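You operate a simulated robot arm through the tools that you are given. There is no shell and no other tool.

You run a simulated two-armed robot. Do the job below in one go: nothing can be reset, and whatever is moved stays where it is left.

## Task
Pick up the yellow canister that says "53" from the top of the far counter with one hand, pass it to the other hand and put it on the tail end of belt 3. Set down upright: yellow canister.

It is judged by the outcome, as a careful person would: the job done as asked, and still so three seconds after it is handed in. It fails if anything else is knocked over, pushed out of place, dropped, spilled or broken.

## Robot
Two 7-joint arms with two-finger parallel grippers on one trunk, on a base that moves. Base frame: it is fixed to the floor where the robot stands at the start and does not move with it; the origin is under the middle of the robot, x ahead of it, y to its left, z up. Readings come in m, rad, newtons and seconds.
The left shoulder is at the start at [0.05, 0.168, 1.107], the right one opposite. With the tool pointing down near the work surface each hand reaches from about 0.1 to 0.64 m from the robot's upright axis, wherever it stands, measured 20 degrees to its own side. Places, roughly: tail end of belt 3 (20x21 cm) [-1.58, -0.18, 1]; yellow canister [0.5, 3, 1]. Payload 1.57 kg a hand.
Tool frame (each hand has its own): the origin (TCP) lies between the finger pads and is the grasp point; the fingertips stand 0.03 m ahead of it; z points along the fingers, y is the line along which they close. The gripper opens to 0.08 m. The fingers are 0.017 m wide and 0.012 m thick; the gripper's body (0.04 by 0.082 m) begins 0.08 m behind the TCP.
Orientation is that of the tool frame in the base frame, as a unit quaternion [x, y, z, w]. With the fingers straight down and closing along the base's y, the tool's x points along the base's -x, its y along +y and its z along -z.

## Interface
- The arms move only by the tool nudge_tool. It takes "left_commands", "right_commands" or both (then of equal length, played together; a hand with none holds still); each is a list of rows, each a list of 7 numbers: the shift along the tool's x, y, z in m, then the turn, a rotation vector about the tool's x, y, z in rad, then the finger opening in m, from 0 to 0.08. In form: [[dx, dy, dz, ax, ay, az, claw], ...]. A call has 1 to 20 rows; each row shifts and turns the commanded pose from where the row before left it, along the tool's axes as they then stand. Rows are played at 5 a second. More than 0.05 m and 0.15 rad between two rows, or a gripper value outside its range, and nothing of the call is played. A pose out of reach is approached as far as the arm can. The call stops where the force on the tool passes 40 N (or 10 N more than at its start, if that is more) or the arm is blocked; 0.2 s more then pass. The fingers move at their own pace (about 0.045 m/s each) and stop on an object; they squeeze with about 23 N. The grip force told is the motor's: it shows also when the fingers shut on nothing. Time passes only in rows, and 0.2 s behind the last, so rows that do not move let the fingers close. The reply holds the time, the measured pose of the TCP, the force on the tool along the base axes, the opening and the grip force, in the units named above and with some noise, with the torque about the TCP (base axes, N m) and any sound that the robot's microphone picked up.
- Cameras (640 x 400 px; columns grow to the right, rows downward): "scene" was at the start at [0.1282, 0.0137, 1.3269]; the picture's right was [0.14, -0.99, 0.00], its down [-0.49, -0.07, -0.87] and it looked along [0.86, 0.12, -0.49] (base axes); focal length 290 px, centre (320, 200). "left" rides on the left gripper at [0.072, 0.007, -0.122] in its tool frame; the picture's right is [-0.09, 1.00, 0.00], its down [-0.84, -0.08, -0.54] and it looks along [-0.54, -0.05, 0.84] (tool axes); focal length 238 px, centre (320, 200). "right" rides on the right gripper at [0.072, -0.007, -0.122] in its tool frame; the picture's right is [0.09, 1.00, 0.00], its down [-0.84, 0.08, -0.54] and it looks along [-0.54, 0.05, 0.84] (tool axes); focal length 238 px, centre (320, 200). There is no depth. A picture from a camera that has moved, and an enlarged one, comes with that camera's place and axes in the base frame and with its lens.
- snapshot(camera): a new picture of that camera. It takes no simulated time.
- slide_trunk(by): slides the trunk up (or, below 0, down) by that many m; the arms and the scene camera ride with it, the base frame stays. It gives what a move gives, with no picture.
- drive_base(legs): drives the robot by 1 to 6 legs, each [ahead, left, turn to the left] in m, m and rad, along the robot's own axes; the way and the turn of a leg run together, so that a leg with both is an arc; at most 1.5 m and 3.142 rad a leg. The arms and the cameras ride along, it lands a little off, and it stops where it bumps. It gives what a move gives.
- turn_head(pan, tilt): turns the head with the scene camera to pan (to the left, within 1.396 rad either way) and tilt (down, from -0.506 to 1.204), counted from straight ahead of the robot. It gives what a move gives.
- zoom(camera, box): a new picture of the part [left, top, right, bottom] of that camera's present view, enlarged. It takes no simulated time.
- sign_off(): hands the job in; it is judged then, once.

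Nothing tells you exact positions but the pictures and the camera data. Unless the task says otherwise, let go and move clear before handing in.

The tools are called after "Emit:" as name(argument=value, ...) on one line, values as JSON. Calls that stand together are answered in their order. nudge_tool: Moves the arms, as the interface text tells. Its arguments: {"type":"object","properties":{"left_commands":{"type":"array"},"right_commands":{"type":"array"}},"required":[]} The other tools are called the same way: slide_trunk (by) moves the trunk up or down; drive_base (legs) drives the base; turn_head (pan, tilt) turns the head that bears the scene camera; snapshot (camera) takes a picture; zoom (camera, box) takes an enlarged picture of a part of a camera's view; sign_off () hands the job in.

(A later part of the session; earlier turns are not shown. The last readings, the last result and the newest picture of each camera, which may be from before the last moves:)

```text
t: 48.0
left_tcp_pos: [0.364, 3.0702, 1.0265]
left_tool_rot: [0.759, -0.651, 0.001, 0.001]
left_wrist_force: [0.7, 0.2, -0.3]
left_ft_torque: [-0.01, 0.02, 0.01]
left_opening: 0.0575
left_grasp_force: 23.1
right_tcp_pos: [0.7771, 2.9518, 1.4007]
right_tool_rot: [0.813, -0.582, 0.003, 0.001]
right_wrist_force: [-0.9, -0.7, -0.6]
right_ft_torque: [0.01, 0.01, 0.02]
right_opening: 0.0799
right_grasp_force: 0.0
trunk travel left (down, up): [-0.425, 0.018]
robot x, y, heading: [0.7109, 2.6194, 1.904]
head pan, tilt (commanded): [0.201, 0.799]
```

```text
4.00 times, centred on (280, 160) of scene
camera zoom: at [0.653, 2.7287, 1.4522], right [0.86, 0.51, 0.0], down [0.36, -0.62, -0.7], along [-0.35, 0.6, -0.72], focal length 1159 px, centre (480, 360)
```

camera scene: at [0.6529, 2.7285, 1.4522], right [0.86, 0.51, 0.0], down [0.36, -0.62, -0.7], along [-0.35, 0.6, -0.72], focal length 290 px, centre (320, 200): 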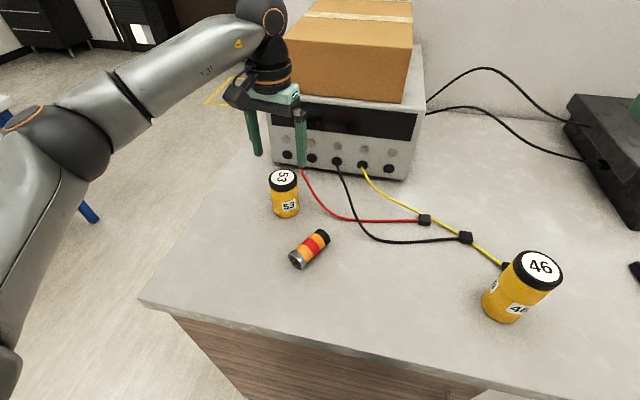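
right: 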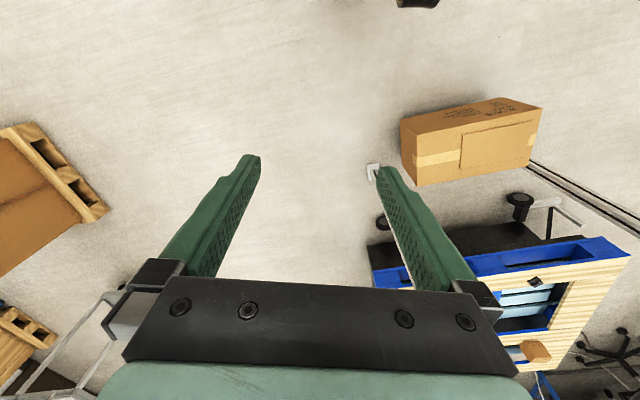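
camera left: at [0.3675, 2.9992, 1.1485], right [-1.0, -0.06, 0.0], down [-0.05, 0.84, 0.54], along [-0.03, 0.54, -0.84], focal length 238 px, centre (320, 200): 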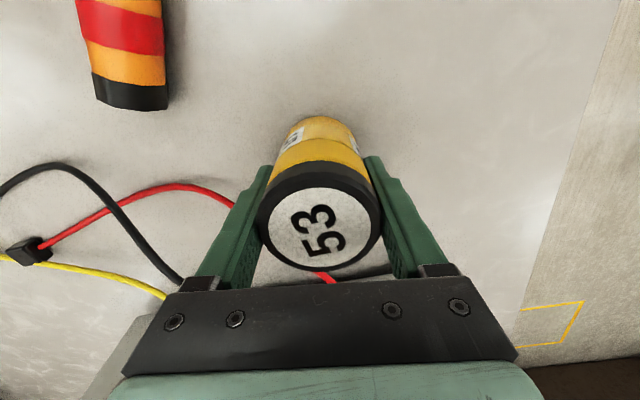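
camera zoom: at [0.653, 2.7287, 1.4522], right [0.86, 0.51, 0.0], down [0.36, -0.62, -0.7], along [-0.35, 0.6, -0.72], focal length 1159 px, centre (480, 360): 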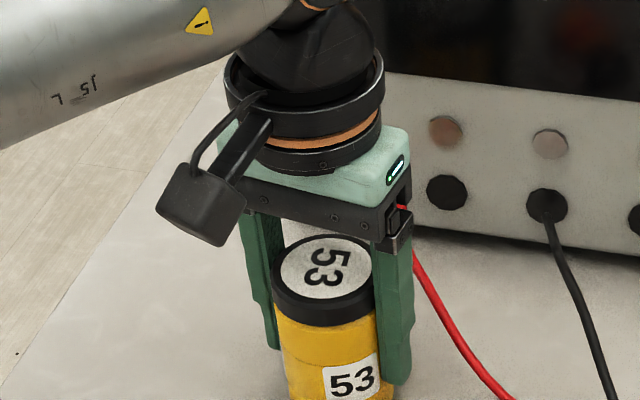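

The canister is gripped (opening 5.75 cm, 23 N). I'll lift it straight up in small steps and check the hold.

Emit:
nudge_tool(left_commands=[[0, 0, -0.015, 0, 0, 0, 0.03], [0, 0, -0.02, 0, 0, 0, 0.03], [0, 0, -0.025, 0, 0, 0, 0.03], [0, 0, -0.025, 0, 0, 0, 0.03], [0, 0, -0.025, 0, 0, 0, 0.03], [0, 0, 0, 0, 0, 0, 0.03]])

Emit:
snapshot(camera="scene")

Emit:
snapshot(camera="left")

```text
t: 49.4
left_tcp_pos: [0.3656, 3.0707, 1.1368]
left_tool_rot: [0.759, -0.651, 0.003, 0.0]
left_wrist_force: [0.0, -0.4, -1.3]
left_ft_torque: [0.04, 0.01, 0.01]
left_opening: 0.0571
left_grasp_force: 22.9
right_tcp_pos: [0.7763, 2.9528, 1.3999]
right_tool_rot: [0.813, -0.582, 0.001, 0.002]
right_wrist_force: [-0.7, -0.8, 0.3]
right_ft_torque: [0.02, 0.02, 0.02]
right_opening: 0.0799
right_grasp_force: 0.1
trunk travel left (down, up): [-0.425, 0.018]
robot x, y, heading: [0.7115, 2.6202, 1.9]
head pan, tilt (commanded): [0.201, 0.799]
```

```text
taken
camera scene: at [0.6526, 2.7289, 1.4522], right [0.86, 0.51, 0.0], down [0.36, -0.62, -0.7], along [-0.35, 0.6, -0.72], focal length 290 px, centre (320, 200)
```

scene: 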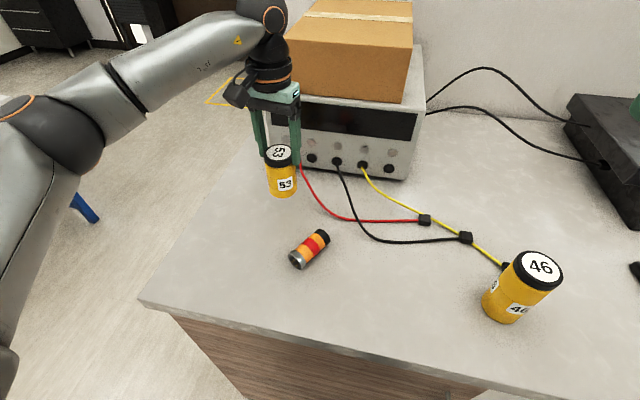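

```text
taken
camera left: at [0.3682, 2.9991, 1.2596], right [-1.0, -0.06, 0.0], down [-0.05, 0.84, 0.54], along [-0.03, 0.54, -0.84], focal length 238 px, centre (320, 200)
```

left: 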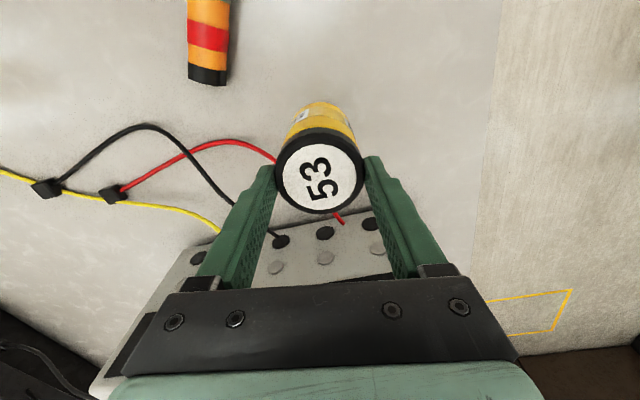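

The wrist view shows the canister has slid down in the grip: the lid is now near the fingertips. Before any more time passes I'll zoom in to see exactly how it is held.

Emit:
zoom(camera="scene", box=[216, 110, 344, 210])

Emit:
zoom(camera="left", box=[220, 80, 420, 280])

```text
4.00 times, centred on (280, 160) of scene
camera zoom: at [0.6526, 2.7289, 1.4522], right [0.86, 0.51, 0.0], down [0.36, -0.62, -0.7], along [-0.35, 0.6, -0.72], focal length 1159 px, centre (480, 360)
```

zoom: 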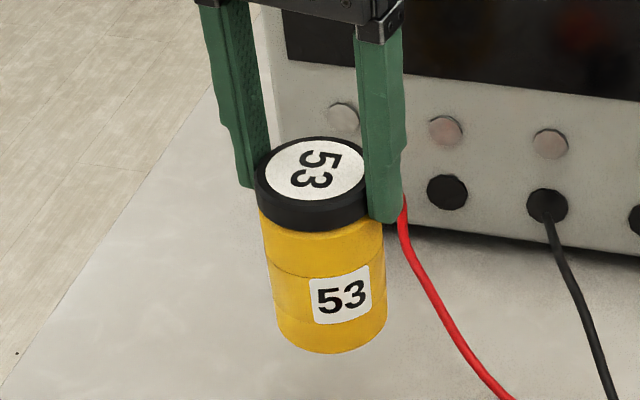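

```text
2.00 times, centred on (320, 180) of left
camera zoom: at [0.3682, 2.9991, 1.2596], right [-1.0, -0.06, 0.0], down [-0.05, 0.84, 0.54], along [-0.03, 0.54, -0.84], focal length 477 px, centre (320, 240)
```

zoom: 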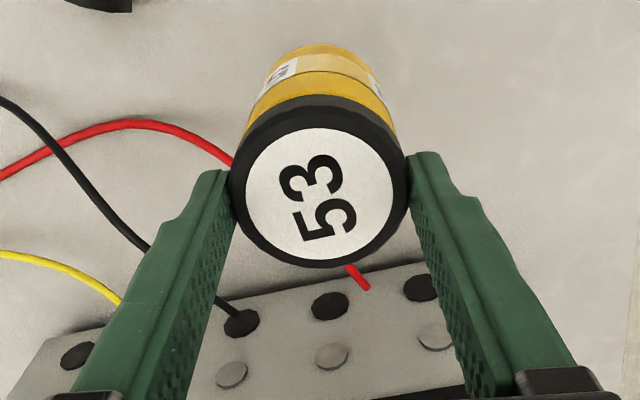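

The canister is held only by its lid at the fingertips and is slipping, so I'll lower it straight back onto the counter now, then rethink the grip.

Emit:
nudge_tool(left_commands=[[0, 0, 0.045, 0, 0, 0, 0.03], [0, 0, 0.015, 0, 0, 0, 0.03]])

Emit:
snapshot(camera="left")

Emit:
zoom(camera="scene", box=[216, 130, 344, 230])

```text
t: 50.0
left_tcp_pos: [0.3649, 3.0694, 1.0759]
left_tool_rot: [0.759, -0.651, 0.0, 0.001]
left_wrist_force: [-0.3, -0.3, -1.6]
left_ft_torque: [-0.02, -0.01, 0.02]
left_opening: 0.0571
left_grasp_force: 22.7
right_tcp_pos: [0.7766, 2.9514, 1.3998]
right_tool_rot: [0.813, -0.582, 0.002, 0.002]
right_wrist_force: [0.9, 0.2, -0.7]
right_ft_torque: [-0.04, -0.01, 0.01]
right_opening: 0.0798
right_grasp_force: 0.2
trunk travel left (down, up): [-0.425, 0.018]
robot x, y, heading: [0.7041, 2.6175, 1.903]
head pan, tilt (commanded): [0.201, 0.799]
```

```text
taken
camera left: at [0.3679, 2.9986, 1.1987], right [-1.0, -0.06, 0.0], down [-0.05, 0.84, 0.54], along [-0.03, 0.54, -0.84], focal length 238 px, centre (320, 200)
```

left: 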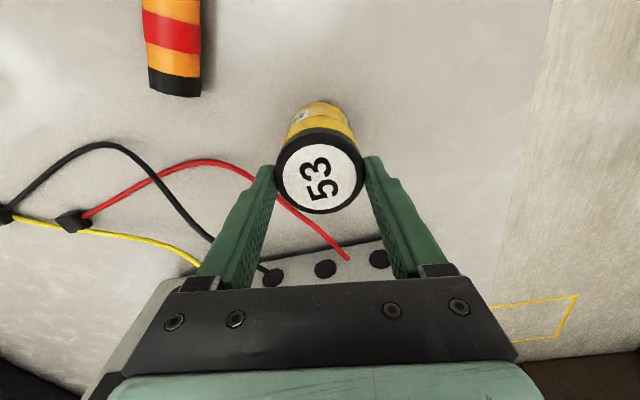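

```text
4.00 times, centred on (280, 180) of scene
camera zoom: at [0.6531, 2.7287, 1.4523], right [0.86, 0.51, 0.0], down [0.36, -0.62, -0.7], along [-0.35, 0.6, -0.72], focal length 1159 px, centre (480, 280)
```

zoom: 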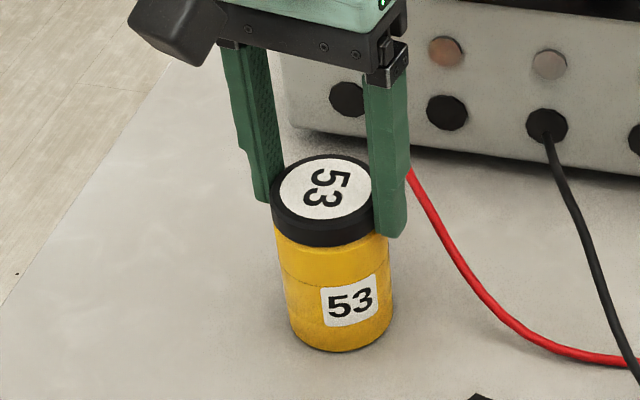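

The canister came down without slipping further and now looks to be standing on (or just above) the counter. I'll lower a few more millimetres slowly with the grip on, to be sure it rests on the surface before opening.

Emit:
nudge_tool(left_commands=[[0, 0, 0.004, 0, 0, 0, 0.03], [0, 0, 0.004, 0, 0, 0, 0.03], [0, 0, 0, 0, 0, 0, 0.03]])

Emit:
zoom(camera="left", box=[220, 80, 420, 280])

Emit:
zoom(camera="scene", box=[216, 130, 344, 230])

```text
t: 50.8
left_tcp_pos: [0.3642, 3.0679, 1.0706]
left_tool_rot: [0.759, -0.651, -0.001, -0.002]
left_wrist_force: [-2.0, 1.2, 21.0]
left_ft_torque: [0.05, 0.05, 0.08]
left_opening: 0.0572
left_grasp_force: 22.6
right_tcp_pos: [0.7788, 2.9501, 1.4012]
right_tool_rot: [0.813, -0.582, 0.001, 0.001]
right_wrist_force: [0.5, 0.5, -0.1]
right_ft_torque: [0.0, 0.0, 0.0]
right_opening: 0.08
right_grasp_force: 0.1
trunk travel left (down, up): [-0.425, 0.018]
robot x, y, heading: [0.7075, 2.6203, 1.907]
head pan, tilt (commanded): [0.201, 0.799]
```

```text
2.00 times, centred on (320, 180) of left
camera zoom: at [0.3687, 2.9967, 1.1928], right [-1.0, -0.06, 0.0], down [-0.05, 0.84, 0.54], along [-0.03, 0.54, -0.84], focal length 477 px, centre (320, 240)
```

zoom: 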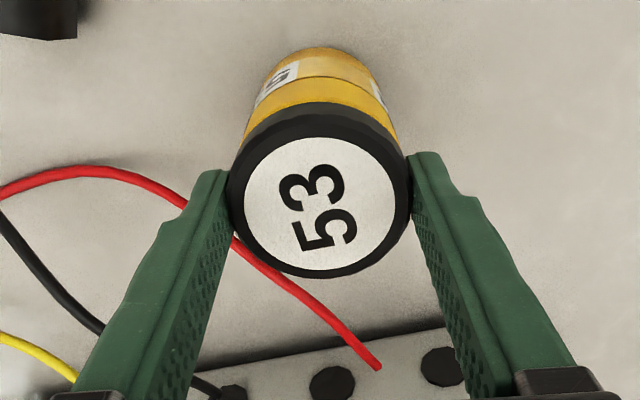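

```text
4.00 times, centred on (280, 180) of scene
camera zoom: at [0.654, 2.7271, 1.4526], right [0.86, 0.51, 0.0], down [0.36, -0.62, -0.7], along [-0.35, 0.6, -0.72], focal length 1159 px, centre (480, 280)
```

zoom: 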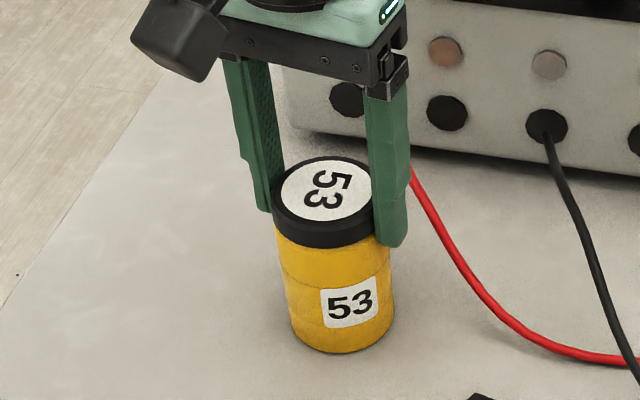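

The 21 N upward push shows the canister is now standing on the counter and that the lid grips well. I'll release, lower the hand about 2 cm so the lid sits at the middle of the pads, and grip again.

Emit:
nudge_tool(left_commands=[[0, 0, -0.003, 0, 0, 0, 0.03], [0, 0, 0, 0, 0, 0, 0.08], [0, 0, 0, 0, 0, 0, 0.08], [0, 0, 0, 0, 0, 0, 0.08], [0, 0, 0.012, 0, 0, 0, 0.08], [0, 0, 0.012, 0, 0, 0, 0.08], [0, 0, 0, 0, 0, 0, 0.08]])

Emit:
zoom(camera="left", box=[220, 80, 420, 280])

Emit:
zoom(camera="scene", box=[216, 130, 344, 230])

```text
t: 52.4
left_tcp_pos: [0.3624, 3.0697, 1.047]
left_tool_rot: [0.76, -0.65, 0.001, 0.001]
left_wrist_force: [0.0, 0.0, 0.2]
left_ft_torque: [0.0, -0.02, -0.02]
left_opening: 0.08
left_grasp_force: 0.2
right_tcp_pos: [0.776, 2.9517, 1.3984]
right_tool_rot: [0.813, -0.582, 0.001, 0.002]
right_wrist_force: [-0.3, 0.1, -0.6]
right_ft_torque: [-0.01, 0.02, 0.03]
right_opening: 0.0804
right_grasp_force: 0.0
trunk travel left (down, up): [-0.425, 0.018]
robot x, y, heading: [0.7079, 2.623, 1.906]
head pan, tilt (commanded): [0.201, 0.799]
```

```text
2.00 times, centred on (320, 180) of left
camera zoom: at [0.3671, 2.9978, 1.1696], right [-1.0, -0.06, 0.0], down [-0.05, 0.84, 0.54], along [-0.03, 0.54, -0.84], focal length 477 px, centre (320, 240)
```

zoom: 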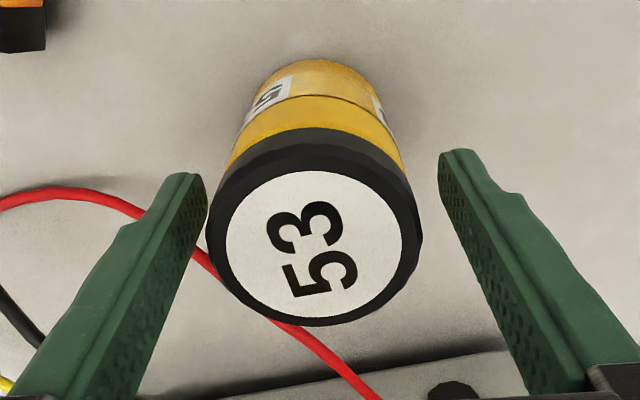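

```text
4.00 times, centred on (280, 180) of scene
camera zoom: at [0.6529, 2.7286, 1.4522], right [0.86, 0.51, 0.0], down [0.36, -0.62, -0.7], along [-0.35, 0.6, -0.72], focal length 1159 px, centre (480, 280)
```

zoom: 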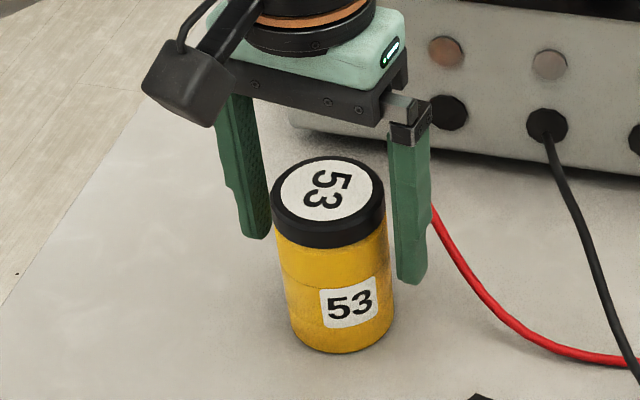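

The canister stands upright between the open fingers with its lid at pad height. I'll close again and lift only 2 cm, slowly, to test the hold.

Emit:
nudge_tool(left_commands=[[0, -0.001, 0, 0, 0, 0, 0.03], [0, 0, 0, 0, 0, 0, 0.03], [0, 0, 0, 0, 0, 0, 0.03], [0, 0, 0, 0, 0, 0, 0.03], [0, 0, -0.004, 0, 0, 0, 0.03], [0, 0, -0.004, 0, 0, 0, 0.03], [0, 0, -0.004, 0, 0, 0, 0.03], [0, 0, -0.004, 0, 0, 0, 0.03], [0, 0, -0.004, 0, 0, 0, 0.03], [0, 0, 0, 0, 0, 0, 0.03]])

Emit:
zoom(camera="left", box=[220, 80, 420, 280])

Emit:
zoom(camera="scene", box=[216, 130, 344, 230])

```text
t: 54.6
left_tcp_pos: [0.3659, 3.0685, 1.0672]
left_tool_rot: [0.759, -0.651, 0.001, 0.0]
left_wrist_force: [-0.2, 0.8, -2.7]
left_ft_torque: [0.0, -0.01, -0.01]
left_opening: 0.0572
left_grasp_force: 22.8
right_tcp_pos: [0.777, 2.9513, 1.3997]
right_tool_rot: [0.813, -0.582, 0.002, 0.003]
right_wrist_force: [0.2, -1.0, -0.1]
right_ft_torque: [0.02, 0.0, -0.01]
right_opening: 0.08
right_grasp_force: 0.0
trunk travel left (down, up): [-0.425, 0.018]
robot x, y, heading: [0.7081, 2.6222, 1.901]
head pan, tilt (commanded): [0.201, 0.799]
```

```text
2.00 times, centred on (320, 180) of left
camera zoom: at [0.3698, 2.9979, 1.1894], right [-1.0, -0.06, 0.0], down [-0.05, 0.84, 0.54], along [-0.03, 0.54, -0.84], focal length 477 px, centre (320, 240)
```

zoom: 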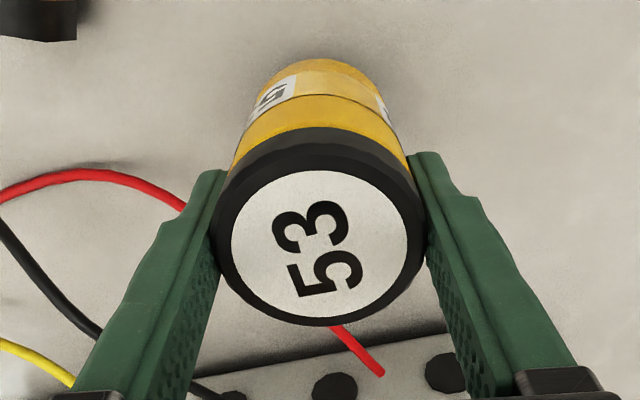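

```text
4.00 times, centred on (280, 180) of scene
camera zoom: at [0.6527, 2.7289, 1.4522], right [0.86, 0.51, 0.0], down [0.36, -0.62, -0.7], along [-0.35, 0.6, -0.72], focal length 1159 px, centre (480, 280)
```

zoom: 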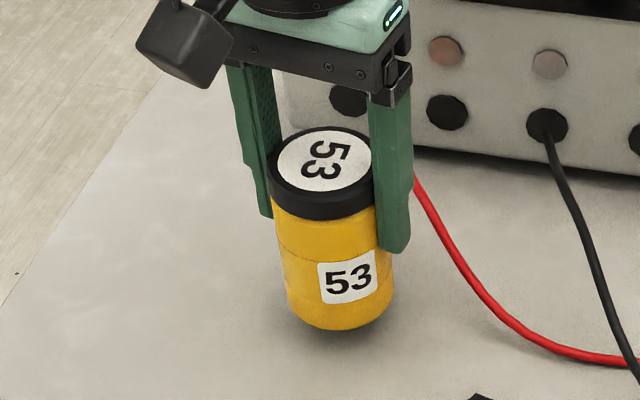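

The canister lifted with no slip this time. I'll continue lifting slowly and check again.

Emit:
nudge_tool(left_commands=[[0, 0, -0.006, 0, 0, 0, 0.03], [0, 0, -0.006, 0, 0, 0, 0.03], [0, 0, -0.006, 0, 0, 0, 0.03], [0, 0, -0.006, 0, 0, 0, 0.03], [0, 0, -0.006, 0, 0, 0, 0.03], [0, 0, 0, 0, 0, 0, 0.03]])

Emit:
zoom(camera="left", box=[220, 80, 420, 280])

```text
t: 56.0
left_tcp_pos: [0.3667, 3.0698, 1.0968]
left_tool_rot: [0.759, -0.651, 0.002, 0.0]
left_wrist_force: [0.4, 0.1, -2.0]
left_ft_torque: [0.0, 0.0, 0.01]
left_opening: 0.0571
left_grasp_force: 23.2
right_tcp_pos: [0.7772, 2.9521, 1.4001]
right_tool_rot: [0.813, -0.582, 0.002, 0.002]
right_wrist_force: [0.0, -0.2, -0.1]
right_ft_torque: [-0.01, 0.03, 0.0]
right_opening: 0.08
right_grasp_force: 0.0
trunk travel left (down, up): [-0.425, 0.018]
robot x, y, heading: [0.7122, 2.6211, 1.901]
head pan, tilt (commanded): [0.201, 0.799]
```

```text
2.00 times, centred on (320, 180) of left
camera zoom: at [0.3702, 2.999, 1.2199], right [-1.0, -0.06, 0.0], down [-0.05, 0.84, 0.54], along [-0.03, 0.54, -0.84], focal length 477 px, centre (320, 240)
```

zoom: 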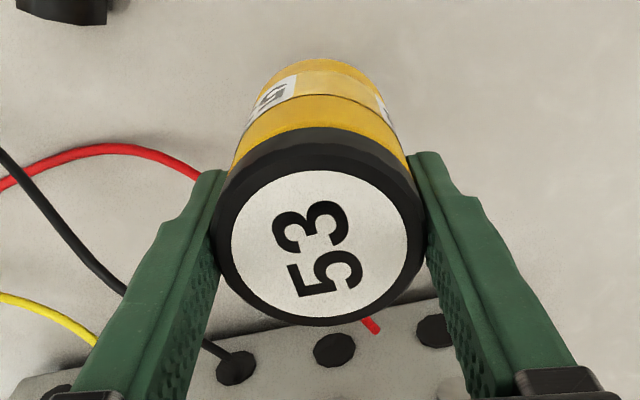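

The hold is steady (about 2 N of weight, no slip). I'll lift further to about 1.19 m, then check before backing away from the counter.

Emit:
nudge_tool(left_commands=[[0, 0, -0.009, 0, 0, 0, 0.03], [0, 0, -0.009, 0, 0, 0, 0.03], [0, 0, -0.009, 0, 0, 0, 0.03], [0, 0, -0.009, 0, 0, 0, 0.03], [0, 0, -0.009, 0, 0, 0, 0.03], [0, 0, -0.009, 0, 0, 0, 0.03], [0, 0, -0.009, 0, 0, 0, 0.03], [0, 0, -0.009, 0, 0, 0, 0.03], [0, 0, -0.009, 0, 0, 0, 0.03], [0, 0, -0.009, 0, 0, 0, 0.03], [0, 0, 0, 0, 0, 0, 0.03]])

Emit:
snapshot(camera="left")

Emit:
snapshot(camera="scene")

```text
t: 58.4
left_tcp_pos: [0.365, 3.0703, 1.1876]
left_tool_rot: [0.759, -0.651, 0.001, 0.0]
left_wrist_force: [-0.8, -1.2, -1.1]
left_ft_torque: [0.01, 0.02, 0.03]
left_opening: 0.0571
left_grasp_force: 23.5
right_tcp_pos: [0.7776, 2.9516, 1.3999]
right_tool_rot: [0.813, -0.582, 0.003, 0.002]
right_wrist_force: [0.3, 0.0, -0.2]
right_ft_torque: [0.01, -0.01, -0.02]
right_opening: 0.0797
right_grasp_force: 0.0
trunk travel left (down, up): [-0.425, 0.018]
robot x, y, heading: [0.7076, 2.6217, 1.898]
head pan, tilt (commanded): [0.201, 0.799]
```

```text
taken
camera left: at [0.3688, 2.9992, 1.3099], right [-1.0, -0.06, 0.0], down [-0.05, 0.84, 0.54], along [-0.03, 0.54, -0.84], focal length 238 px, centre (320, 200)
```

left: 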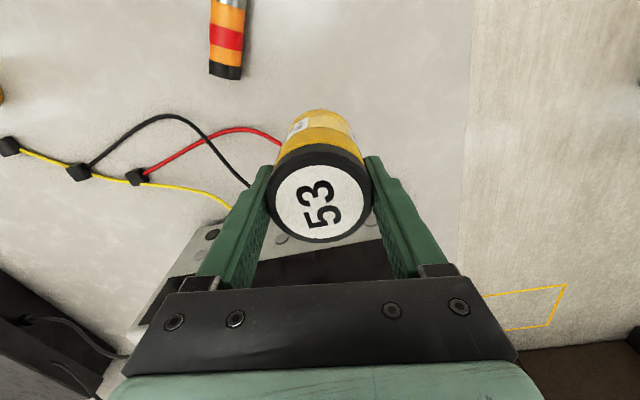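

```text
taken
camera scene: at [0.6527, 2.7288, 1.4522], right [0.86, 0.51, 0.0], down [0.36, -0.62, -0.7], along [-0.35, 0.6, -0.72], focal length 290 px, centre (320, 200)
```

scene: 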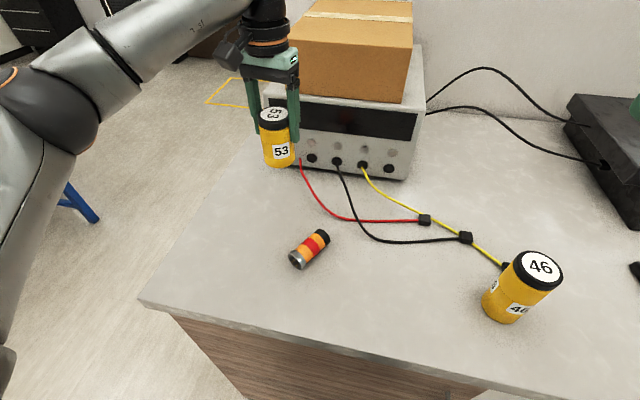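

Still no slip. I'll back the base off the counter, first a short 0.1 m to test the hold while driving.

Emit:
drive_base(legs=[[-0.1, 0, 0]])

Emit:
snapshot(camera="left")

```text
t: 59.5
left_tcp_pos: [0.3985, 2.9776, 1.1857]
left_tool_rot: [0.758, -0.652, 0.001, -0.001]
left_wrist_force: [0.5, 0.3, -1.4]
left_ft_torque: [0.03, 0.02, -0.01]
left_opening: 0.0572
left_grasp_force: 22.7
right_tcp_pos: [0.8097, 2.8568, 1.3998]
right_tool_rot: [0.812, -0.583, 0.003, 0.001]
right_wrist_force: [0.7, 0.3, 0.5]
right_ft_torque: [0.01, 0.0, 0.02]
right_opening: 0.0798
right_grasp_force: 0.1
trunk travel left (down, up): [-0.425, 0.018]
robot x, y, heading: [0.7408, 2.5265, 1.9]
head pan, tilt (commanded): [0.201, 0.799]
```

```text
taken
camera left: at [0.4018, 2.9054, 1.3099], right [-1.0, -0.06, 0.0], down [-0.05, 0.84, 0.54], along [-0.03, 0.54, -0.84], focal length 238 px, centre (320, 200)
```

left: 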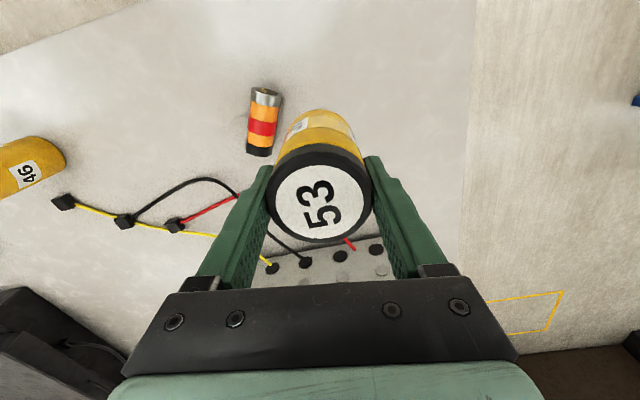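

The canister is secure while driving. I'll draw the left hand in toward the robot, then back away from the counter and check the hold again.

Emit:
nudge_tool(left_commands=[[0.02, 0, 0, 0, 0, 0, 0.03], [0.02, 0, 0, 0, 0, 0, 0.03], [0.02, 0, 0, 0, 0, 0, 0.03], [0.02, 0, 0, 0, 0, 0, 0.03], [0.02, 0, 0, 0, 0, 0, 0.03], [0.02, 0, 0, 0, 0, 0, 0.03], [0, 0, 0, 0, 0, 0, 0.03]])

Emit:
drive_base(legs=[[-0.35, 0.3, 0]])

Emit:
turn_head(pan=0.0, tilt=0.6)

Emit:
snapshot(camera="left")

Emit:
snapshot(camera="scene")

```text
t: 61.1
left_tcp_pos: [0.4173, 2.8583, 1.1875]
left_tool_rot: [0.759, -0.651, 0.001, 0.001]
left_wrist_force: [0.3, 1.0, -1.8]
left_ft_torque: [0.0, -0.02, -0.02]
left_opening: 0.0572
left_grasp_force: 23.2
right_tcp_pos: [0.8098, 2.8583, 1.4003]
right_tool_rot: [0.813, -0.583, 0.003, 0.002]
right_wrist_force: [0.7, -0.1, 0.4]
right_ft_torque: [0.0, 0.01, -0.03]
right_opening: 0.0801
right_grasp_force: 0.0
trunk travel left (down, up): [-0.425, 0.018]
robot x, y, heading: [0.7374, 2.5252, 1.897]
head pan, tilt (commanded): [0.201, 0.799]
```

```text
t: 64.3
left_tcp_pos: [0.2526, 2.4251, 1.1885]
left_tool_rot: [0.761, -0.649, 0.001, 0.0]
left_wrist_force: [-0.5, 0.9, -2.3]
left_ft_torque: [0.0, 0.0, 0.02]
left_opening: 0.0573
left_grasp_force: 23.0
right_tcp_pos: [0.6459, 2.4276, 1.3997]
right_tool_rot: [0.814, -0.581, 0.002, 0.001]
right_wrist_force: [-0.2, -0.3, 0.0]
right_ft_torque: [0.02, 0.0, -0.01]
right_opening: 0.08
right_grasp_force: 0.2
trunk travel left (down, up): [-0.425, 0.018]
robot x, y, heading: [0.5825, 2.0957, 1.902]
head pan, tilt (commanded): [0.201, 0.799]
```

```text
t: 65.0
left_tcp_pos: [0.2529, 2.4253, 1.1874]
left_tool_rot: [0.76, -0.65, 0.002, 0.001]
left_wrist_force: [-0.2, -0.2, -2.3]
left_ft_torque: [-0.02, -0.01, 0.01]
left_opening: 0.0574
left_grasp_force: 22.7
right_tcp_pos: [0.6464, 2.4263, 1.3996]
right_tool_rot: [0.814, -0.582, 0.003, 0.002]
right_wrist_force: [0.0, 0.0, -0.5]
right_ft_torque: [0.01, 0.03, -0.01]
right_opening: 0.0798
right_grasp_force: 0.0
trunk travel left (down, up): [-0.425, 0.018]
robot x, y, heading: [0.5742, 2.0934, 1.901]
head pan, tilt (commanded): [0.0, 0.6]
```

```text
taken
camera left: at [0.257, 2.3545, 1.3099], right [-1.0, -0.06, 0.0], down [-0.05, 0.84, 0.54], along [-0.03, 0.54, -0.84], focal length 238 px, centre (320, 200)
```

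left: 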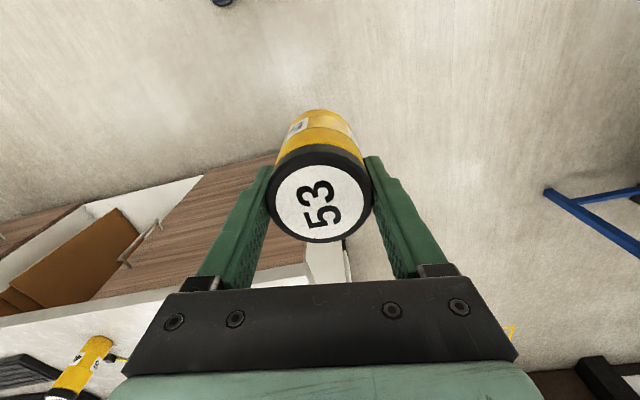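

```text
taken
camera scene: at [0.5347, 2.2179, 1.469], right [0.94, 0.33, 0.0], down [0.19, -0.53, -0.82], along [-0.27, 0.78, -0.57], focal length 290 px, centre (320, 200)
```

scene: 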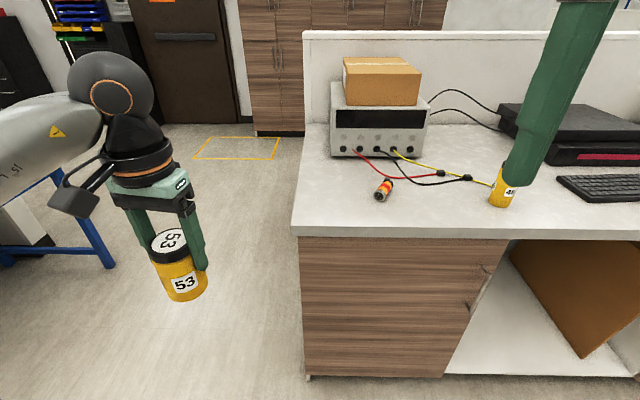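

The canister is steady and the counter is otherwise undisturbed. Next I'll back along the clear corridor to near my starting spot.

Emit:
drive_base(legs=[[-0.659, 0.835, 0], [-1.024, 0.404, 0]])

Emit:
snapshot(camera="left")

```text
t: 78.2
left_tcp_pos: [-0.3731, 0.4089, 1.188]
left_tool_rot: [0.776, -0.631, 0.002, 0.001]
left_wrist_force: [-0.5, -0.6, -1.4]
left_ft_torque: [0.0, 0.01, -0.01]
left_opening: 0.0571
left_grasp_force: 23.1
right_tcp_pos: [0.0215, 0.4299, 1.3997]
right_tool_rot: [0.826, -0.563, 0.003, 0.002]
right_wrist_force: [-0.4, 0.3, -0.2]
right_ft_torque: [0.0, 0.03, -0.01]
right_opening: 0.0803
right_grasp_force: 0.0
trunk travel left (down, up): [-0.425, 0.018]
robot x, y, heading: [-0.0294, 0.0957, 1.948]
head pan, tilt (commanded): [0.0, 0.6]
```

```text
taken
camera left: at [-0.3643, 0.339, 1.31], right [-0.99, -0.11, 0.0], down [-0.09, 0.84, 0.54], along [-0.06, 0.54, -0.84], focal length 238 px, centre (320, 200)
```

left: 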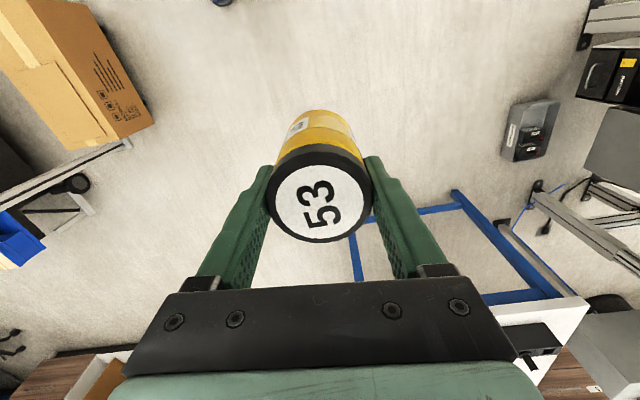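

I'm back near the start with the canister still held firmly. I'll turn left to face the belts and look at them.

Emit:
drive_base(legs=[[0, 0, 1.45]])

Emit:
turn_head(pan=0.0, tilt=0.45)

Emit:
snapshot(camera="scene")

Emit:
snapshot(camera="left")

```text
t: 82.1
left_tcp_pos: [-0.3841, -0.2039, 1.1872]
left_tool_rot: [0.999, 0.039, 0.002, -0.001]
left_wrist_force: [-0.2, -0.2, -1.6]
left_ft_torque: [-0.02, 0.03, 0.0]
left_opening: 0.0569
left_grasp_force: 23.1
right_tcp_pos: [-0.3559, 0.1886, 1.3984]
right_tool_rot: [0.992, 0.127, 0.004, 0.0]
right_wrist_force: [0.5, 0.4, -0.9]
right_ft_torque: [0.0, 0.01, -0.02]
right_opening: 0.0801
right_grasp_force: 0.1
trunk travel left (down, up): [-0.425, 0.018]
robot x, y, heading: [-0.0342, 0.0968, -2.887]
head pan, tilt (commanded): [0.0, 0.6]
```

```text
t: 82.8
left_tcp_pos: [-0.3847, -0.204, 1.1872]
left_tool_rot: [0.999, 0.04, 0.002, 0.0]
left_wrist_force: [1.0, 0.1, -1.6]
left_ft_torque: [0.0, -0.01, 0.01]
left_opening: 0.0572
left_grasp_force: 23.0
right_tcp_pos: [-0.3573, 0.1875, 1.3998]
right_tool_rot: [0.992, 0.127, 0.004, -0.001]
right_wrist_force: [-0.6, 1.0, 0.2]
right_ft_torque: [0.0, 0.01, 0.01]
right_opening: 0.0799
right_grasp_force: 0.1
trunk travel left (down, up): [-0.425, 0.018]
robot x, y, heading: [-0.0313, 0.0936, -2.882]
head pan, tilt (commanded): [0.0, 0.45]
```

```text
taken
camera scene: at [-0.1607, 0.0625, 1.4826], right [-0.26, 0.97, 0.0], down [0.42, 0.11, -0.9], along [-0.87, -0.23, -0.44], focal length 290 px, centre (320, 200)
```

scene: 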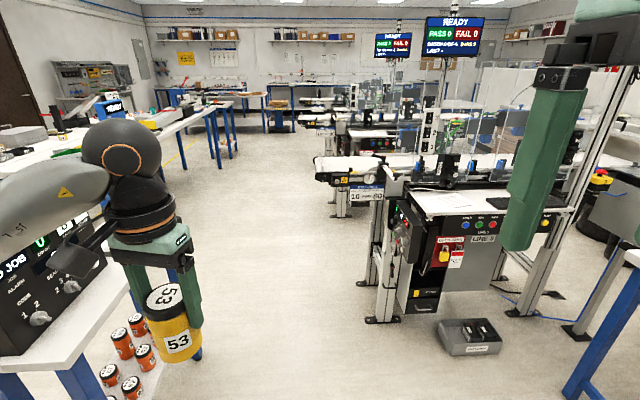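

```text
taken
camera left: at [-0.3136, -0.2039, 1.3098], right [-0.01, -1.0, 0.0], down [-0.84, 0.01, 0.54], along [-0.54, 0.01, -0.84], focal length 238 px, centre (320, 200)
```

left: 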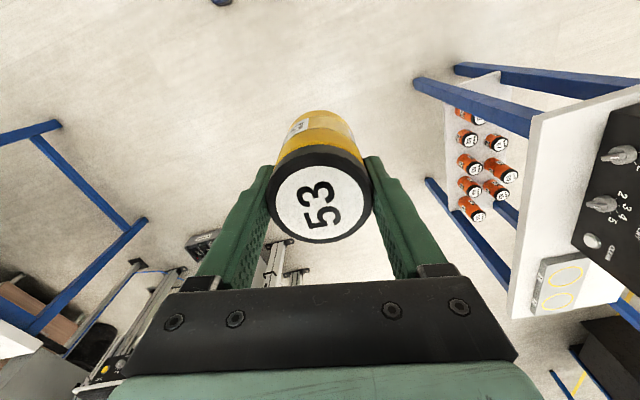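

I see several belts; the rough coordinates put belt 3's tail end at about pixel (346, 164), on the belt whose white end sticks out to the left of the black machine. I'll zoom in there to read labels and see the surroundings.

Emit:
zoom(camera="scene", box=[280, 120, 440, 220])

Emit:
zoom(camera="scene", box=[280, 70, 600, 270])

```text
4.00 times, centred on (360, 170) of scene
camera zoom: at [-0.1607, 0.0625, 1.4826], right [-0.26, 0.97, 0.0], down [0.42, 0.11, -0.9], along [-0.87, -0.23, -0.44], focal length 1159 px, centre (160, 320)
```

zoom: 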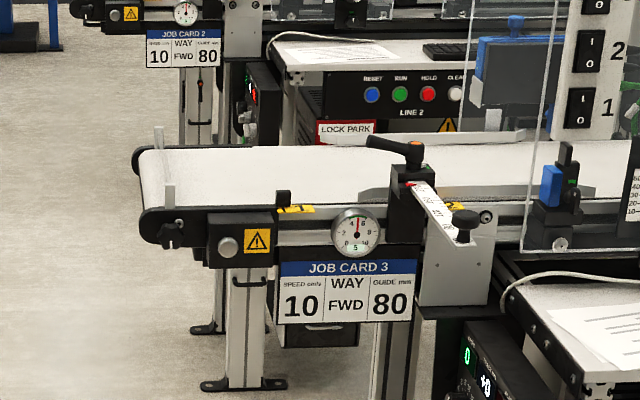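

```text
2.00 times, centred on (440, 170) of scene
camera zoom: at [-0.1607, 0.0625, 1.4826], right [-0.26, 0.97, 0.0], down [0.42, 0.11, -0.9], along [-0.87, -0.23, -0.44], focal length 579 px, centre (80, 260)
```

zoom: 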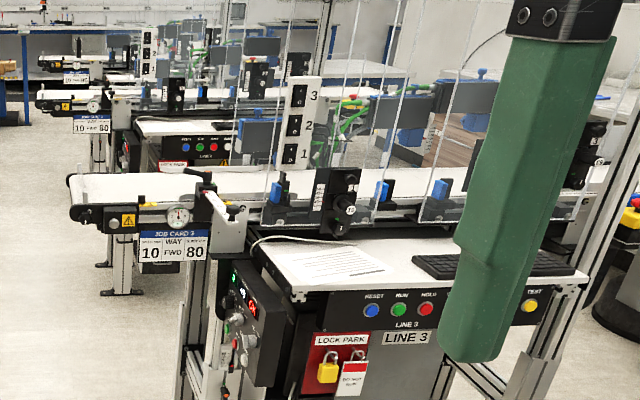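

This is belt 3 ("JOB CARD 3", LINE 3); it runs left to right in my view, roughly along base direction (-0.33, 0.94), with its open tail end on the left and the guide clamp on the right. I'll look further left to map the floor and the table near the tail end.

Emit:
turn_head(pan=0.6, tilt=0.6)

Emit:
snapshot(camera="scene")

Emit:
turn_head(pan=1.2, tilt=0.6)

Emit:
snapshot(camera="scene")

```text
t: 83.8
left_tcp_pos: [-0.3845, -0.2036, 1.1865]
left_tool_rot: [0.999, 0.04, 0.002, -0.001]
left_wrist_force: [-0.5, -0.6, -1.5]
left_ft_torque: [0.03, -0.01, 0.01]
left_opening: 0.0572
left_grasp_force: 22.6
right_tcp_pos: [-0.3573, 0.1878, 1.3998]
right_tool_rot: [0.992, 0.127, 0.003, -0.001]
right_wrist_force: [-0.4, 0.2, -0.2]
right_ft_torque: [0.0, 0.01, 0.04]
right_opening: 0.08
right_grasp_force: 0.0
trunk travel left (down, up): [-0.425, 0.018]
robot x, y, heading: [-0.0297, 0.0938, -2.886]
head pan, tilt (commanded): [0.6, 0.6]
```

```text
taken
camera scene: at [-0.1296, 0.0191, 1.4691], right [-0.76, 0.65, 0.0], down [0.37, 0.43, -0.83], along [-0.54, -0.62, -0.56], focal length 290 px, centre (320, 200)
```

scene: 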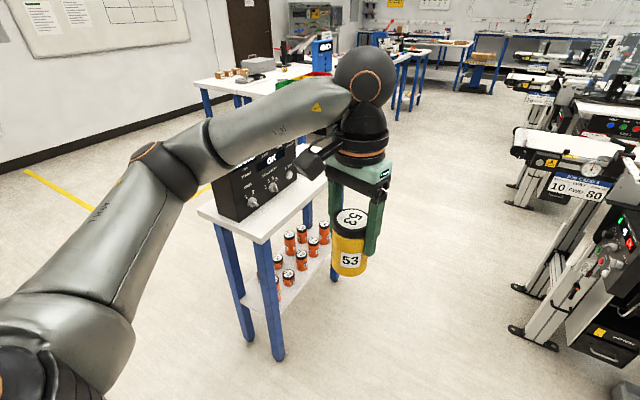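

```text
t: 84.8
left_tcp_pos: [-0.3839, -0.2035, 1.1872]
left_tool_rot: [0.999, 0.04, 0.002, -0.001]
left_wrist_force: [-0.5, -0.7, -1.6]
left_ft_torque: [-0.01, -0.02, 0.02]
left_opening: 0.0575
left_grasp_force: 23.3
right_tcp_pos: [-0.3571, 0.1881, 1.3994]
right_tool_rot: [0.992, 0.127, 0.004, 0.0]
right_wrist_force: [-0.3, 0.5, 0.6]
right_ft_torque: [-0.04, 0.0, 0.0]
right_opening: 0.08
right_grasp_force: 0.0
trunk travel left (down, up): [-0.425, 0.018]
robot x, y, heading: [-0.0342, 0.0948, -2.88]
head pan, tilt (commanded): [1.201, 0.6]
```

```text
taken
camera scene: at [-0.0817, -0.0019, 1.4691], right [-0.99, 0.11, 0.0], down [0.06, 0.56, -0.83], along [-0.09, -0.82, -0.57], focal length 290 px, centre (320, 200)
```

scene: 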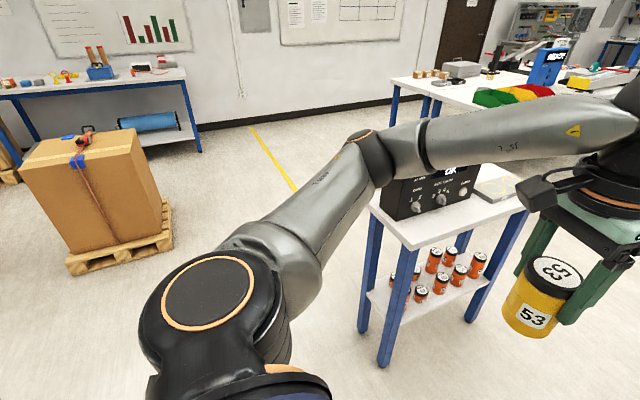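

The tail end of belt 3 has open floor around it, and the small control-box table is clear of it. I'll do the hand-over here in free space: left hand moves the canister to front-centre, and right hand moves out to a starting pose for a tilted side approach.

Emit:
nudge_tool(left_commands=[[-0.0119, -0.0178, 0, 0, 0, 0, 0.03], [-0.0119, -0.0178, 0, 0, 0, 0, 0.03], [-0.0119, -0.0178, 0, 0, 0, 0, 0.03], [-0.0119, -0.0178, 0, 0, 0, 0, 0.03], [-0.0119, -0.0178, 0, 0, 0, 0, 0.03], [0, 0, 0, 0, 0, 0.0875, 0.03], [0, 0, 0, 0, 0, 0.0875, 0.03], [0, 0, 0, 0, 0, 0, 0.03]], right_commands=[[-0.02875, -0.012, 0.025, 0, 0, 0, 0.08], [-0.02875, -0.012, 0.025, 0, 0, 0, 0.08], [-0.02875, -0.012, 0.025, 0, 0, 0, 0.08], [-0.02875, -0.012, 0.025, 0, 0, 0, 0.08], [-0.02875, -0.012, 0.025, 0, 0, 0, 0.08], [-0.02875, -0.012, 0.025, 0, 0, 0, 0.08], [-0.02875, -0.012, 0.025, 0, 0, 0, 0.08], [-0.02875, -0.012, 0.025, 0, 0, 0, 0.08]])

Emit:
turn_head(pan=0.0, tilt=0.55)

Emit:
snapshot(camera="scene")

```text
t: 86.6
left_tcp_pos: [-0.4513, -0.1193, 1.1873]
left_tool_rot: [0.999, -0.048, 0.002, -0.001]
left_wrist_force: [0.3, 0.3, -3.1]
left_ft_torque: [0.0, 0.0, 0.01]
left_opening: 0.0569
left_grasp_force: 23.0
right_tcp_pos: [-0.6055, 0.2201, 1.198]
right_tool_rot: [0.992, 0.127, 0.003, 0.0]
right_wrist_force: [-0.5, 0.7, 0.2]
right_ft_torque: [0.0, 0.0, -0.01]
right_opening: 0.08
right_grasp_force: 0.0
trunk travel left (down, up): [-0.425, 0.018]
robot x, y, heading: [-0.0311, 0.0942, -2.884]
head pan, tilt (commanded): [1.201, 0.6]
```

```text
t: 88.0
left_tcp_pos: [-0.4512, -0.1214, 1.1871]
left_tool_rot: [0.999, -0.048, 0.001, -0.001]
left_wrist_force: [1.5, -0.2, -2.2]
left_ft_torque: [-0.01, 0.04, 0.01]
left_opening: 0.0571
left_grasp_force: 22.7
right_tcp_pos: [-0.6043, 0.2209, 1.198]
right_tool_rot: [0.992, 0.128, 0.003, 0.0]
right_wrist_force: [0.4, 0.1, 1.0]
right_ft_torque: [0.0, -0.03, 0.04]
right_opening: 0.0801
right_grasp_force: 0.0
trunk travel left (down, up): [-0.425, 0.018]
robot x, y, heading: [-0.0298, 0.0956, -2.886]
head pan, tilt (commanded): [0.0, 0.55]
```

```text
taken
camera scene: at [-0.1586, 0.063, 1.4736], right [-0.26, 0.97, 0.0], down [0.51, 0.13, -0.85], along [-0.82, -0.22, -0.52], focal length 290 px, centre (320, 200)
```

scene: 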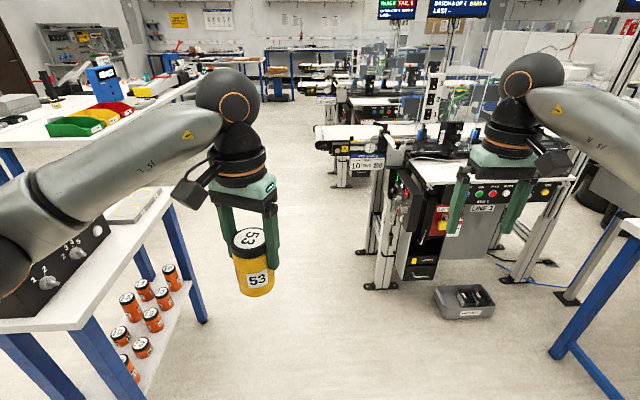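

Both hands are where I wanted them. Now I'll pitch the right hand up to 30° below horizontal, in place.

Emit:
nudge_tool(right_commands=[[0, 0, 0, 0, -0.1163, 0, 0.08], [0, 0, 0, 0, -0.1163, 0, 0.08], [0, 0, 0, 0, -0.1163, 0, 0.08], [0, 0, 0, 0, -0.1163, 0, 0.08], [0, 0, 0, 0, -0.1163, 0, 0.08], [0, 0, 0, 0, -0.1163, 0, 0.08], [0, 0, 0, 0, -0.1163, 0, 0.08], [0, 0, 0, 0, -0.1163, 0, 0.08], [0, 0, 0, 0, -0.1163, 0, 0.08], [0, 0, 0, 0, 0, 0, 0.08]])

Emit:
snapshot(camera="scene")

```text
t: 90.2
left_tcp_pos: [-0.4505, -0.1209, 1.1881]
left_tool_rot: [0.999, -0.048, 0.002, 0.0]
left_wrist_force: [0.1, -1.0, -2.0]
left_ft_torque: [0.0, 0.01, -0.01]
left_opening: 0.0571
left_grasp_force: 22.9
right_tcp_pos: [-0.6034, 0.2227, 1.1981]
right_tool_rot: [0.86, 0.11, -0.494, 0.063]
right_wrist_force: [-0.6, -0.2, 0.2]
right_ft_torque: [0.05, 0.01, -0.03]
right_opening: 0.0798
right_grasp_force: 0.0
trunk travel left (down, up): [-0.425, 0.018]
robot x, y, heading: [-0.0327, 0.0933, -2.885]
head pan, tilt (commanded): [0.0, 0.55]
```

```text
taken
camera scene: at [-0.1587, 0.0629, 1.4736], right [-0.26, 0.97, 0.0], down [0.51, 0.13, -0.85], along [-0.82, -0.22, -0.52], focal length 290 px, centre (320, 200)
```

scene: 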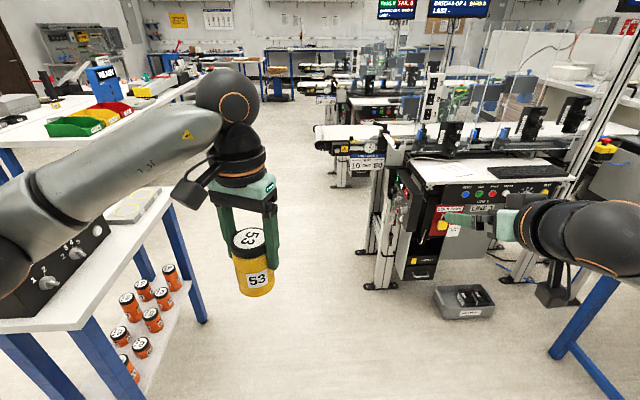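

The right hand now points forward, 30° down, as planned. Next I'll swing it 70° about the vertical so it points to my left, toward the canister.

Emit:
nudge_tool(right_commands=[[0, 0, 0, -0.0961, 0, -0.0555, 0.08], [0, 0, 0, -0.0961, 0, -0.0555, 0.08], [0, 0, 0, -0.0961, 0, -0.0555, 0.08], [0, 0, 0, -0.0961, 0, -0.0555, 0.08], [0, 0, 0, -0.0961, 0, -0.0555, 0.08], [0, 0, 0, -0.0961, 0, -0.0555, 0.08], [0, 0, 0, -0.0961, 0, -0.0555, 0.08], [0, 0, 0, -0.0961, 0, -0.0555, 0.08], [0, 0, 0, -0.0961, 0, -0.0555, 0.08], [0, 0, 0, -0.0961, 0, -0.0555, 0.08], [0, 0, 0, -0.0961, 0, -0.0555, 0.08], [0, 0, 0, 0, 0, 0, 0.08]])

Emit:
snapshot(camera="scene")

Emit:
snapshot(camera="right")

```text
t: 92.8
left_tcp_pos: [-0.4505, -0.1201, 1.1877]
left_tool_rot: [0.999, -0.048, 0.002, -0.001]
left_wrist_force: [-0.4, 0.0, -2.4]
left_ft_torque: [-0.05, 0.01, 0.02]
left_opening: 0.0572
left_grasp_force: 22.8
right_tcp_pos: [-0.5393, 0.1549, 1.187]
right_tool_rot: [0.753, 0.432, -0.437, 0.236]
right_wrist_force: [0.0, -0.3, -0.5]
right_ft_torque: [-0.01, 0.01, 0.0]
right_opening: 0.0801
right_grasp_force: 0.0
right hand out of reach, approached as far as the arm can: row 6, 7, 8, 9, 10, 11
trunk travel left (down, up): [-0.425, 0.018]
robot x, y, heading: [-0.0339, 0.0934, -2.885]
head pan, tilt (commanded): [0.0, 0.55]
```

```text
taken
camera scene: at [-0.1589, 0.0636, 1.4736], right [-0.26, 0.97, 0.0], down [0.51, 0.13, -0.85], along [-0.82, -0.22, -0.52], focal length 290 px, centre (320, 200)
```

scene: 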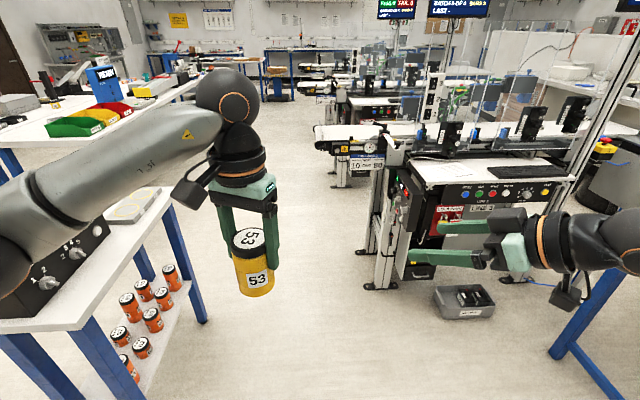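

```text
taken
camera right: at [-0.4723, 0.2809, 1.1865], right [0.88, -0.47, -0.1], down [0.11, -0.01, 0.99], along [-0.47, -0.88, 0.04], focal length 238 px, centre (320, 200)
```

right: 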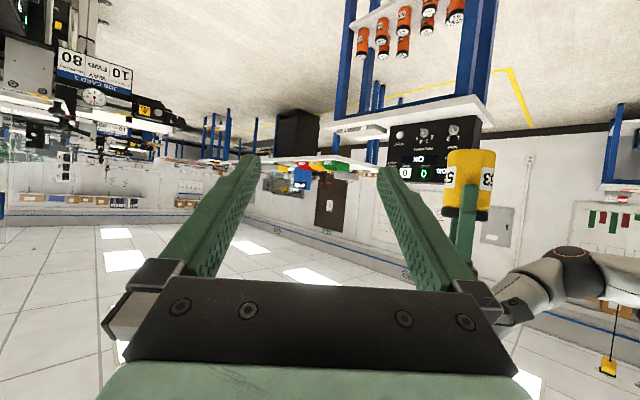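

The right arm hit a reach limit at about 44° of swing, so I'll bring its hand in toward the centre, stopping about 15 cm short of the canister, where more swing is available.

Emit:
nudge_tool(right_commands=[[-0.01245, 0.0293, 0.0041, 0, 0, 0, 0.08], [-0.01245, 0.0293, 0.0041, 0, 0, 0, 0.08], [-0.01245, 0.0293, 0.0041, 0, 0, 0, 0.08], [-0.01245, 0.0293, 0.0041, 0, 0, 0, 0.08], [-0.01245, 0.0293, 0.0041, 0, 0, 0, 0.08], [-0.01245, 0.0293, 0.0041, 0, 0, 0, 0.08], [0, 0, 0, 0, 0, 0, 0.08]])

Emit:
snapshot(camera="scene")

Emit:
snapshot(camera="right")

```text
t: 94.4
left_tcp_pos: [-0.4497, -0.1202, 1.1877]
left_tool_rot: [0.999, -0.047, 0.002, -0.001]
left_wrist_force: [-0.3, 0.1, -2.7]
left_ft_torque: [0.02, 0.02, 0.01]
left_opening: 0.0571
left_grasp_force: 22.8
right_tcp_pos: [-0.4125, 0.0189, 1.2359]
right_tool_rot: [0.743, 0.449, -0.428, 0.251]
right_wrist_force: [-0.2, 0.8, -0.4]
right_ft_torque: [0.02, 0.0, 0.02]
right_opening: 0.0796
right_grasp_force: 0.1
trunk travel left (down, up): [-0.425, 0.018]
robot x, y, heading: [-0.0327, 0.0942, -2.89]
head pan, tilt (commanded): [0.0, 0.55]
```

```text
taken
camera scene: at [-0.1586, 0.0636, 1.4736], right [-0.26, 0.97, 0.0], down [0.51, 0.13, -0.85], along [-0.82, -0.22, -0.52], focal length 290 px, centre (320, 200)
```

scene: 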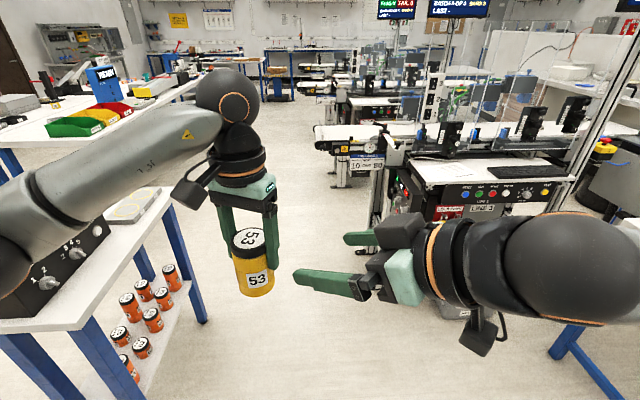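

```text
taken
camera right: at [-0.3506, 0.1479, 1.2358], right [0.9, -0.43, -0.09], down [0.1, 0.0, 0.99], along [-0.43, -0.9, 0.04], focal length 238 px, centre (320, 200)
```

right: 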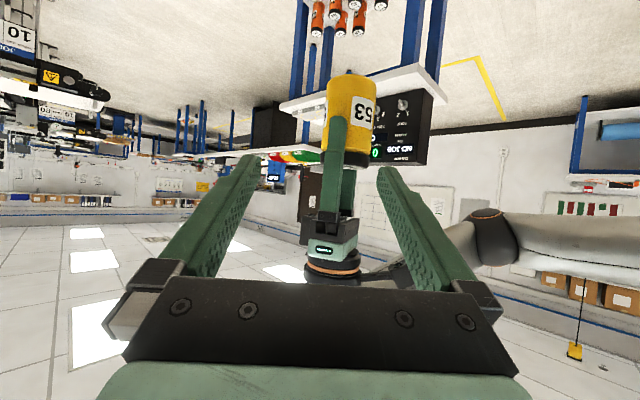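

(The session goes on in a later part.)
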